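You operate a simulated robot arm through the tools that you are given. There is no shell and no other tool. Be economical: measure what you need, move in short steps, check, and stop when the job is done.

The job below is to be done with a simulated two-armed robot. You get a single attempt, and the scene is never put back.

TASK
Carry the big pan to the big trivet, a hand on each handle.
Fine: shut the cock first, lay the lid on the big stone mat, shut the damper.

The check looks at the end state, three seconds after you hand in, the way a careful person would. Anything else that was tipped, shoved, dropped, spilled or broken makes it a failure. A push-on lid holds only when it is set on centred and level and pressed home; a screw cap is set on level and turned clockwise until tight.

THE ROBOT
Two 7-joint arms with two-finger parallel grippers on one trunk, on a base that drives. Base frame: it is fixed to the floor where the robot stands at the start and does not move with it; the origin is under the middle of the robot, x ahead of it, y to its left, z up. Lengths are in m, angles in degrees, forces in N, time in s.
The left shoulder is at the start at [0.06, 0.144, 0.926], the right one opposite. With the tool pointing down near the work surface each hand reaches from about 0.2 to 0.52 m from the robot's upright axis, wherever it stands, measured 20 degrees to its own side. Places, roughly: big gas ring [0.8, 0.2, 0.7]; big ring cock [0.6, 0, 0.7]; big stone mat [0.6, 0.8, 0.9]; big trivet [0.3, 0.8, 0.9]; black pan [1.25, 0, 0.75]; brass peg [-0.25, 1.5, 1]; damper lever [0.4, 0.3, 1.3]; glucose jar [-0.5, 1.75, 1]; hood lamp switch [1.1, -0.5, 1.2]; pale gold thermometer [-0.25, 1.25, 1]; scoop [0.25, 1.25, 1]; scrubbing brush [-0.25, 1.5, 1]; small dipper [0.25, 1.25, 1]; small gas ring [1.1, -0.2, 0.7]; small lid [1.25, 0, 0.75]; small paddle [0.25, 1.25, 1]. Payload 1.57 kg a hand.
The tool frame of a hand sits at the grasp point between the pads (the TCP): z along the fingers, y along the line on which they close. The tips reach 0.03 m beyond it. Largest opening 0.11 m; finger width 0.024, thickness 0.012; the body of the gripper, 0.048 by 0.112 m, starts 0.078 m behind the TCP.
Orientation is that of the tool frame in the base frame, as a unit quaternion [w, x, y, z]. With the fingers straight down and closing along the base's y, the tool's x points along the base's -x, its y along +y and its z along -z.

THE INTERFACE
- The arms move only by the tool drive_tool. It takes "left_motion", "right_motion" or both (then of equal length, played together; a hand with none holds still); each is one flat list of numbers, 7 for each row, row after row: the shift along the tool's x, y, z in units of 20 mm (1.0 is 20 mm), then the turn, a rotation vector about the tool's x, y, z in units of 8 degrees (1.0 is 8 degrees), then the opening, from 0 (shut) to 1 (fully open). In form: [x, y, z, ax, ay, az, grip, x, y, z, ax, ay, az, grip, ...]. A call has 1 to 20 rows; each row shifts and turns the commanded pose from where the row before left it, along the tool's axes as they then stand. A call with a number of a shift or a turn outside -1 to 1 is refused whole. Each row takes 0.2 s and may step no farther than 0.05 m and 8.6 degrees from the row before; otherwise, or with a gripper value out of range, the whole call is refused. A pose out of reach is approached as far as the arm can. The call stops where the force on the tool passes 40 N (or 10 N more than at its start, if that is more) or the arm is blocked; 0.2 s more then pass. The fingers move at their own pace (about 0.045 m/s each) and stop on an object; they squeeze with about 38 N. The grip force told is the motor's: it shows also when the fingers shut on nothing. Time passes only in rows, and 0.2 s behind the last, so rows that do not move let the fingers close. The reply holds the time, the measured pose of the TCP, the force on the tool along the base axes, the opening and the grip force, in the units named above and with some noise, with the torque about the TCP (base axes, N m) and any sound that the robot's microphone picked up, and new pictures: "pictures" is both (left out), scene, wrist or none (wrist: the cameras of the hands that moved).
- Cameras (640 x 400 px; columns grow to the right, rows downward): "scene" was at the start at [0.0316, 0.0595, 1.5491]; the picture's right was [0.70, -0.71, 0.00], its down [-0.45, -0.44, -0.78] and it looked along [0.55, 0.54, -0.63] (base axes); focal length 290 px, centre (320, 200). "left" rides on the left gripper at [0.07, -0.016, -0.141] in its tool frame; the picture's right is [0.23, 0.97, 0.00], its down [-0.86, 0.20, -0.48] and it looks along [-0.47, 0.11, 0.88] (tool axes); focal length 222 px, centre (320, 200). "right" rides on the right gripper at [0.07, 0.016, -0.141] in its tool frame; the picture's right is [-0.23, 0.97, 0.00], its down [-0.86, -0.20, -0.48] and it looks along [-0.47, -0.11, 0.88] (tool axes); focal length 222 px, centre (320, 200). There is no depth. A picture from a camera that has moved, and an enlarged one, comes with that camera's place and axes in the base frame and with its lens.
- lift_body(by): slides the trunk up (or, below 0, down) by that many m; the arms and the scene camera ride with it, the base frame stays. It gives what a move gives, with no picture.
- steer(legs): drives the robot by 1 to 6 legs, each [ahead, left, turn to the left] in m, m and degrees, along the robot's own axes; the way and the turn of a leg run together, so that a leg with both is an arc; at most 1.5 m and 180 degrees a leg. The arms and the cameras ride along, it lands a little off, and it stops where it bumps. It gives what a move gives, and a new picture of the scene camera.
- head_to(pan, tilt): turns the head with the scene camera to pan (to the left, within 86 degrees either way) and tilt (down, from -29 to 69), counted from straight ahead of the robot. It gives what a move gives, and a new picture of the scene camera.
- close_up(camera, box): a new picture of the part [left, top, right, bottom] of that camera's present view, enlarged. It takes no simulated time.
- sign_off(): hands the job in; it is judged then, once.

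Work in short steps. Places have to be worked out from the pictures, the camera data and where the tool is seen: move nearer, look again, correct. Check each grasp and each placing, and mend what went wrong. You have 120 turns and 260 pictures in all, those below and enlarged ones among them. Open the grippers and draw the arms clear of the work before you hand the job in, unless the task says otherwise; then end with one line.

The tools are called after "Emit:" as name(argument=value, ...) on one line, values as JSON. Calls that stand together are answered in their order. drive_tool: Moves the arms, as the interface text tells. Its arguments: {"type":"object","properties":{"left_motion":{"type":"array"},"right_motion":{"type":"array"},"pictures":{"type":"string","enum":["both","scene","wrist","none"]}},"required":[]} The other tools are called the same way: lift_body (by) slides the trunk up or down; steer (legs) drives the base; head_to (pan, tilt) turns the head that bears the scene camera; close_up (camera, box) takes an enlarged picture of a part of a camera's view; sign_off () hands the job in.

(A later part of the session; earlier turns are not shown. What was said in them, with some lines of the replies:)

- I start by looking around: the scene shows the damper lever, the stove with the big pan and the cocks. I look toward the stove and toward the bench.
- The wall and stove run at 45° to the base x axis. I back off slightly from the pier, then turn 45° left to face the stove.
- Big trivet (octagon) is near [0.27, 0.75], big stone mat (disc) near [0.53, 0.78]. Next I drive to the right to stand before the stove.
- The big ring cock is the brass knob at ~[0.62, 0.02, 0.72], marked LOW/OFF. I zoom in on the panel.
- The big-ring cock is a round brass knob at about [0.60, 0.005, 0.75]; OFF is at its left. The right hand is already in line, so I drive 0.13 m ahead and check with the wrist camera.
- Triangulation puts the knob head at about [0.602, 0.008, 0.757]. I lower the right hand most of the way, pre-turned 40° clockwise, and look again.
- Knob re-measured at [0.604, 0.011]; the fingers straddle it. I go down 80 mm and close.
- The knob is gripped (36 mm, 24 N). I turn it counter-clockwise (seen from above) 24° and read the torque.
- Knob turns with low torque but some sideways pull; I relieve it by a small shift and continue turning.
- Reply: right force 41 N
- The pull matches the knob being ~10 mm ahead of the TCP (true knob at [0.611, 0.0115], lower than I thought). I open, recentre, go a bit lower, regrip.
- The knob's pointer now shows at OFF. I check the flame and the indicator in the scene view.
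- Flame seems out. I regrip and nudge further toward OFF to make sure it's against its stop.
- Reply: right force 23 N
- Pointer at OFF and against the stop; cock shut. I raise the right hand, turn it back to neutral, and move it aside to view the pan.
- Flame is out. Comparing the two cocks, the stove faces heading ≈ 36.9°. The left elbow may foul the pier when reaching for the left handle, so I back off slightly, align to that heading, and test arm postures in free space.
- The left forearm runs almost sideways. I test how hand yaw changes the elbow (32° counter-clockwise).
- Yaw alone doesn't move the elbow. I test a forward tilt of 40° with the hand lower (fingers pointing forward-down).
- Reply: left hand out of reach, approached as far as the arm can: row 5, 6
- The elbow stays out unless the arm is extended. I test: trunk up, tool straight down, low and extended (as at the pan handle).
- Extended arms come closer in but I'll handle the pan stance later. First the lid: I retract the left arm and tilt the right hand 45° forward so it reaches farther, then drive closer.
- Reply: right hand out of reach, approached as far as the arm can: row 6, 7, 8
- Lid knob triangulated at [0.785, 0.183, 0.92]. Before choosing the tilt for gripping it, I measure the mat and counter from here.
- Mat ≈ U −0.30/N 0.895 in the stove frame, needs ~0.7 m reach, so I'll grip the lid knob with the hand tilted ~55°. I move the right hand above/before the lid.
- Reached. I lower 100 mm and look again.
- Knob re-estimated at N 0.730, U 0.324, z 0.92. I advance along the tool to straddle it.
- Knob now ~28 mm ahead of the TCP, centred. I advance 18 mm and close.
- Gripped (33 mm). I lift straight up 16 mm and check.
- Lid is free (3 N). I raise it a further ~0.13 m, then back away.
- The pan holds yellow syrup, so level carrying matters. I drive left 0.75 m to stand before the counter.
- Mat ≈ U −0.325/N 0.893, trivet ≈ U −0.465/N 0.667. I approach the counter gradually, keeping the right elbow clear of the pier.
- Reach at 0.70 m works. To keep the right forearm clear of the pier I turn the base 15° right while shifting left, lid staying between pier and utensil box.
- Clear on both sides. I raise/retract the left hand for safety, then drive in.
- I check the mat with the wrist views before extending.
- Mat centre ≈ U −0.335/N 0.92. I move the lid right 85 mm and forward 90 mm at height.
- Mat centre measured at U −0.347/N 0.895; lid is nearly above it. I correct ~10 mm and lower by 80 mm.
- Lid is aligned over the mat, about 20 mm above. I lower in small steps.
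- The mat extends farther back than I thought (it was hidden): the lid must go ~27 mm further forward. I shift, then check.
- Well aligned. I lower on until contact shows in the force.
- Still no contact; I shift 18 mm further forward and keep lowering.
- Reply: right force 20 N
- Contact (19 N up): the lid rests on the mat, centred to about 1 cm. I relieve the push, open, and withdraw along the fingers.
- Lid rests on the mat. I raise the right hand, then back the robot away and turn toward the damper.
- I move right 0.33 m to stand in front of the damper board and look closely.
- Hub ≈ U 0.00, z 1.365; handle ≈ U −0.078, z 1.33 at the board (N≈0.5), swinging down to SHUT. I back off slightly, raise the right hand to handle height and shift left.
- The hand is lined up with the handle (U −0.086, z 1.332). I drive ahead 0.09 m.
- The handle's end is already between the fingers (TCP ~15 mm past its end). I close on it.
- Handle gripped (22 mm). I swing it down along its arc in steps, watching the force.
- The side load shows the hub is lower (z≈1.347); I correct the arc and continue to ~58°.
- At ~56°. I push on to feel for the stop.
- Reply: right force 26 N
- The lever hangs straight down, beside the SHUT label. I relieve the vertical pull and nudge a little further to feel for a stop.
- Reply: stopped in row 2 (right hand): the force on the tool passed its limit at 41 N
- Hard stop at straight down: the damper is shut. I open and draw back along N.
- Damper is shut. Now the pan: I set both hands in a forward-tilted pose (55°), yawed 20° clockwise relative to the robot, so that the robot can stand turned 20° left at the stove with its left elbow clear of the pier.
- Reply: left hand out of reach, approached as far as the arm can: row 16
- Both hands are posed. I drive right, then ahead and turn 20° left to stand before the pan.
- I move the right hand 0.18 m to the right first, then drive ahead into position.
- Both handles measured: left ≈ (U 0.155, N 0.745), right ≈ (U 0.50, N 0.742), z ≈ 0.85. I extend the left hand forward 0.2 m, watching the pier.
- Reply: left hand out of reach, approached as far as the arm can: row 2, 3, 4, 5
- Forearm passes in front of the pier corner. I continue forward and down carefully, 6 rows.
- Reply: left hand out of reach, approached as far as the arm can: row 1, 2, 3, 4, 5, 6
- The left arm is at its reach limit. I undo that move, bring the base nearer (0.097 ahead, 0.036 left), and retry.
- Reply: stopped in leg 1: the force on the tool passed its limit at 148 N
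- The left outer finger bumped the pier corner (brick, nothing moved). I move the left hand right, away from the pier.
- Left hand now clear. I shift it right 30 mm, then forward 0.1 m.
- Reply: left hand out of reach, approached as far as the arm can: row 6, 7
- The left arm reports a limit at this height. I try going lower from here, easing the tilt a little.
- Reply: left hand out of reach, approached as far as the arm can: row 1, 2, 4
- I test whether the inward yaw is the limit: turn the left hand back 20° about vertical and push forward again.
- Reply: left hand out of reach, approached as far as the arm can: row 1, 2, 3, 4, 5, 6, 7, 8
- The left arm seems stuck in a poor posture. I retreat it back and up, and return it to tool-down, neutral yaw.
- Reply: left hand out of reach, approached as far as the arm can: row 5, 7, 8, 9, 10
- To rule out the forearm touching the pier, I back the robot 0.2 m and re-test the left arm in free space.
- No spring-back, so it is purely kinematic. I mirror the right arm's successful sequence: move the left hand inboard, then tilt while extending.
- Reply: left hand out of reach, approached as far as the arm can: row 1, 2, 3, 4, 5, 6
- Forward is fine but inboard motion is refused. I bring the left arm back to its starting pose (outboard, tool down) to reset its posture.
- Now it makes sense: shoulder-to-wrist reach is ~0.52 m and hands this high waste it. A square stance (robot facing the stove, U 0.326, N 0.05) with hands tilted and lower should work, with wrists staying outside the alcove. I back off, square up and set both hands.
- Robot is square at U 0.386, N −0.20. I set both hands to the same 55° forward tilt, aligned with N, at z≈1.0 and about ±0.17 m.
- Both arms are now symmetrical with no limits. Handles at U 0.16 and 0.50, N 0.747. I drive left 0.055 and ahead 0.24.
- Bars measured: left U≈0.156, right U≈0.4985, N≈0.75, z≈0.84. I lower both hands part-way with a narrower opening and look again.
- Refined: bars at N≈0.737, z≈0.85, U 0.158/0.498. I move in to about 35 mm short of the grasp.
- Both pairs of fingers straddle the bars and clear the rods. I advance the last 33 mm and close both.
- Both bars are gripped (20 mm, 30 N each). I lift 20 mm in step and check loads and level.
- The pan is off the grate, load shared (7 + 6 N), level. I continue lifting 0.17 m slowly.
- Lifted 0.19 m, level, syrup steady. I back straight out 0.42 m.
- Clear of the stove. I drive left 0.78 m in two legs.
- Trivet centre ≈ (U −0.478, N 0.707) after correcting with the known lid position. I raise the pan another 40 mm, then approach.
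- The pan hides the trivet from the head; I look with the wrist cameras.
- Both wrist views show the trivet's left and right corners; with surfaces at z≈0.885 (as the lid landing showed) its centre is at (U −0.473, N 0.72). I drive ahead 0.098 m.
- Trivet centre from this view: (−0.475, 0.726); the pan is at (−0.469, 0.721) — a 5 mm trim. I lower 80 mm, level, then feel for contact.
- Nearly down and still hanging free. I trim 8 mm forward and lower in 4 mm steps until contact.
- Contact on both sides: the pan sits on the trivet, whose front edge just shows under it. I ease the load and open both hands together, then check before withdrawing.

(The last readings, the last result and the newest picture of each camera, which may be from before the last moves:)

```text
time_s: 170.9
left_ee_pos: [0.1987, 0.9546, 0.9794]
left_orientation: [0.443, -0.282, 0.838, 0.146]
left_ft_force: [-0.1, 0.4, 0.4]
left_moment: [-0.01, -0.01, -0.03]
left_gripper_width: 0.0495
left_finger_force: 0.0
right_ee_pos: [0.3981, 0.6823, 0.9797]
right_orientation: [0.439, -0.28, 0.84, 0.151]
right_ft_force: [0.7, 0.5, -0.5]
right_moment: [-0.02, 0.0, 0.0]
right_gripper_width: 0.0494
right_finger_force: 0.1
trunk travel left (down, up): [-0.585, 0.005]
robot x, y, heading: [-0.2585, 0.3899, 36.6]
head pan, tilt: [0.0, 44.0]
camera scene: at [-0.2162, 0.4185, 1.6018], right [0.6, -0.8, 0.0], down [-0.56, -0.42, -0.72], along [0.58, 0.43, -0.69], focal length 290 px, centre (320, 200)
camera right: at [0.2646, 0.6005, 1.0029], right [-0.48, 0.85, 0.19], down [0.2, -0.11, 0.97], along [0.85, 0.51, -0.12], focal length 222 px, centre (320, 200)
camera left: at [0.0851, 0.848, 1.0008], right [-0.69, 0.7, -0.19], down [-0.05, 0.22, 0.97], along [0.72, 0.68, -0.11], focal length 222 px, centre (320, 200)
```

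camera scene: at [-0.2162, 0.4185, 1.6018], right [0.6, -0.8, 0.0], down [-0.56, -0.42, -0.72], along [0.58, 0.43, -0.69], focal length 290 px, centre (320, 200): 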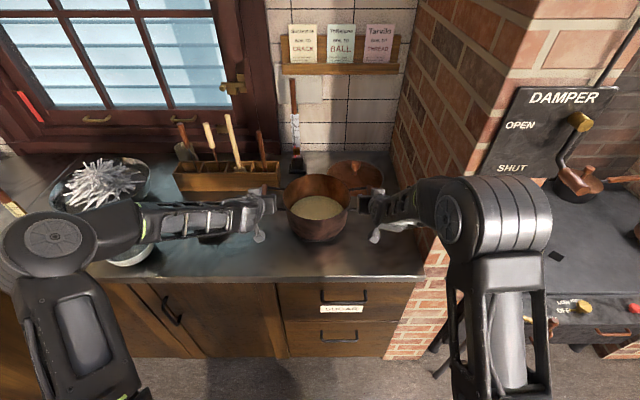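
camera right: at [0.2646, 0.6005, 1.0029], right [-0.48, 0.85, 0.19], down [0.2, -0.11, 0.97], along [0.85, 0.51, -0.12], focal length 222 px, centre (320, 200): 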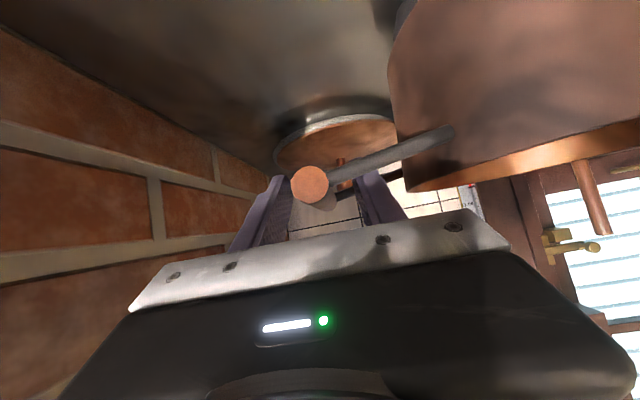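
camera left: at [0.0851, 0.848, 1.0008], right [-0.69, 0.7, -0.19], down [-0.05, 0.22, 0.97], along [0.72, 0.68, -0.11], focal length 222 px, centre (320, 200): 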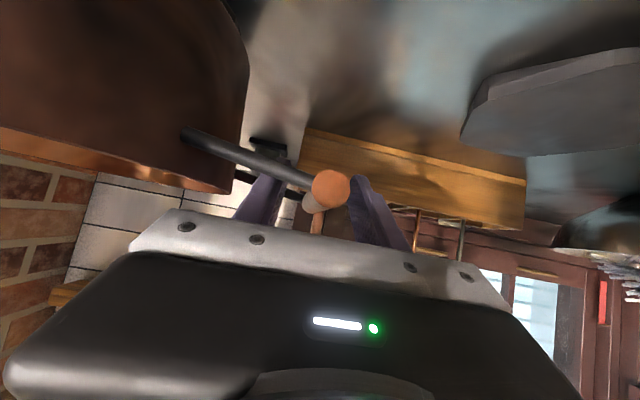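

Pan stands free. I withdraw both hands straight back along the fingers, then up.

Emit:
drive_tool(left_motion=[0, 0, -0.6, 0, 0, 0, 0.45, 0, 0, -0.8, 0, 0, 0, 0.45, 0, 0, -1, 0, 0, 0, 0.45, 0, 0, -1, 0, 0, 0, 0.45, 0, 0, -1, 0, 0, 0, 0.45, 0, 0, -1, 0, 0, 0, 0.45], right_motion=[0, 0, -0.6, 0, 0, 0, 0.45, 0, 0, -0.8, 0, 0, 0, 0.45, 0, 0, -1, 0, 0, 0, 0.45, 0, 0, -1, 0, 0, 0, 0.45, 0, 0, -1, 0, 0, 0, 0.45, 0, 0, -1, 0, 0, 0, 0.45], pictures="none")

Emit:
steer(legs=[[-0.3, 0, 0]])

Emit:
close_up(camera="scene", box=[200, 50, 440, 220])

```text
time_s: 172.3
left_ee_pos: [0.1261, 0.8995, 1.0401]
left_orientation: [0.443, -0.281, 0.839, 0.146]
left_ft_force: [-0.6, -0.2, 0.6]
left_moment: [-0.01, -0.01, 0.0]
left_gripper_width: 0.0495
left_finger_force: 0.1
right_ee_pos: [0.3281, 0.6278, 1.0429]
right_orientation: [0.439, -0.28, 0.84, 0.152]
right_ft_force: [-0.7, 0.0, 0.8]
right_moment: [-0.02, -0.01, -0.02]
right_gripper_width: 0.0496
right_finger_force: 0.0
trunk travel left (down, up): [-0.585, 0.005]
robot x, y, heading: [-0.2582, 0.3908, 36.7]
head pan, tilt: [0.0, 44.0]
```

```text
time_s: 174.3
left_ee_pos: [-0.1135, 0.7234, 1.0407]
left_orientation: [0.443, -0.283, 0.838, 0.147]
left_ft_force: [0.1, -0.9, 0.5]
left_moment: [0.02, 0.02, 0.01]
left_gripper_width: 0.0495
left_finger_force: 0.1
right_ee_pos: [0.0898, 0.4519, 1.042]
right_orientation: [0.438, -0.282, 0.84, 0.152]
right_ft_force: [0.1, 0.9, 0.3]
right_moment: [0.0, 0.01, 0.02]
right_gripper_width: 0.0498
right_finger_force: 0.0
trunk travel left (down, up): [-0.585, 0.005]
robot x, y, heading: [-0.4929, 0.2065, 37.3]
head pan, tilt: [0.0, 44.0]
camera scene: at [-0.4545, 0.2392, 1.6018], right [0.6, -0.8, 0.0], down [-0.55, -0.42, -0.72], along [0.57, 0.43, -0.69], focal length 290 px, centre (320, 200)
```

scene: 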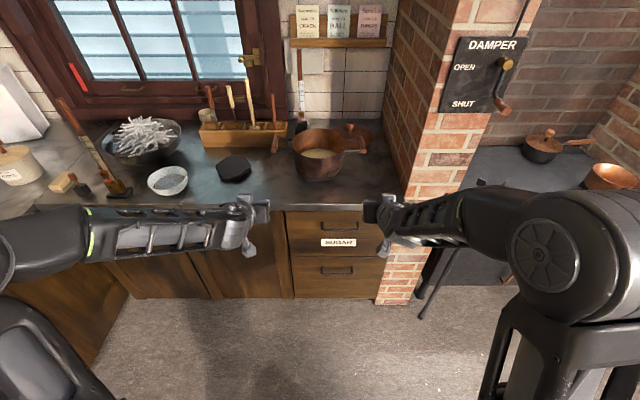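

```text
2.35 times, centred on (320, 135) of scene
camera zoom: at [-0.4545, 0.2392, 1.6018], right [0.6, -0.8, 0.0], down [-0.55, -0.42, -0.72], along [0.57, 0.43, -0.69], focal length 682 px, centre (320, 353)
```

zoom: 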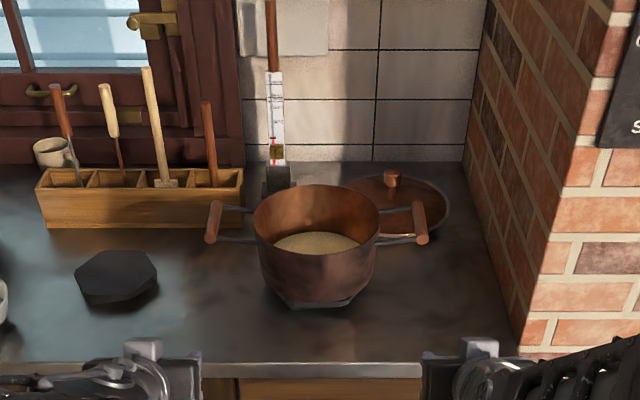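

The pan stands level on the big trivet, the lid on the stone mat, damper lever at SHUT, flame out; hands are open and clear. I hand in.

Emit:
sign_off()

```text
The job is handed in.
```

The cock is shut, the lid is on the big stone mat, the damper is at SHUT, and the big pan is on the big trivet, carried by both handles. On the way in, the left gripper finger knocked the brick pier once (148 N); I saw nothing moved or damaged.
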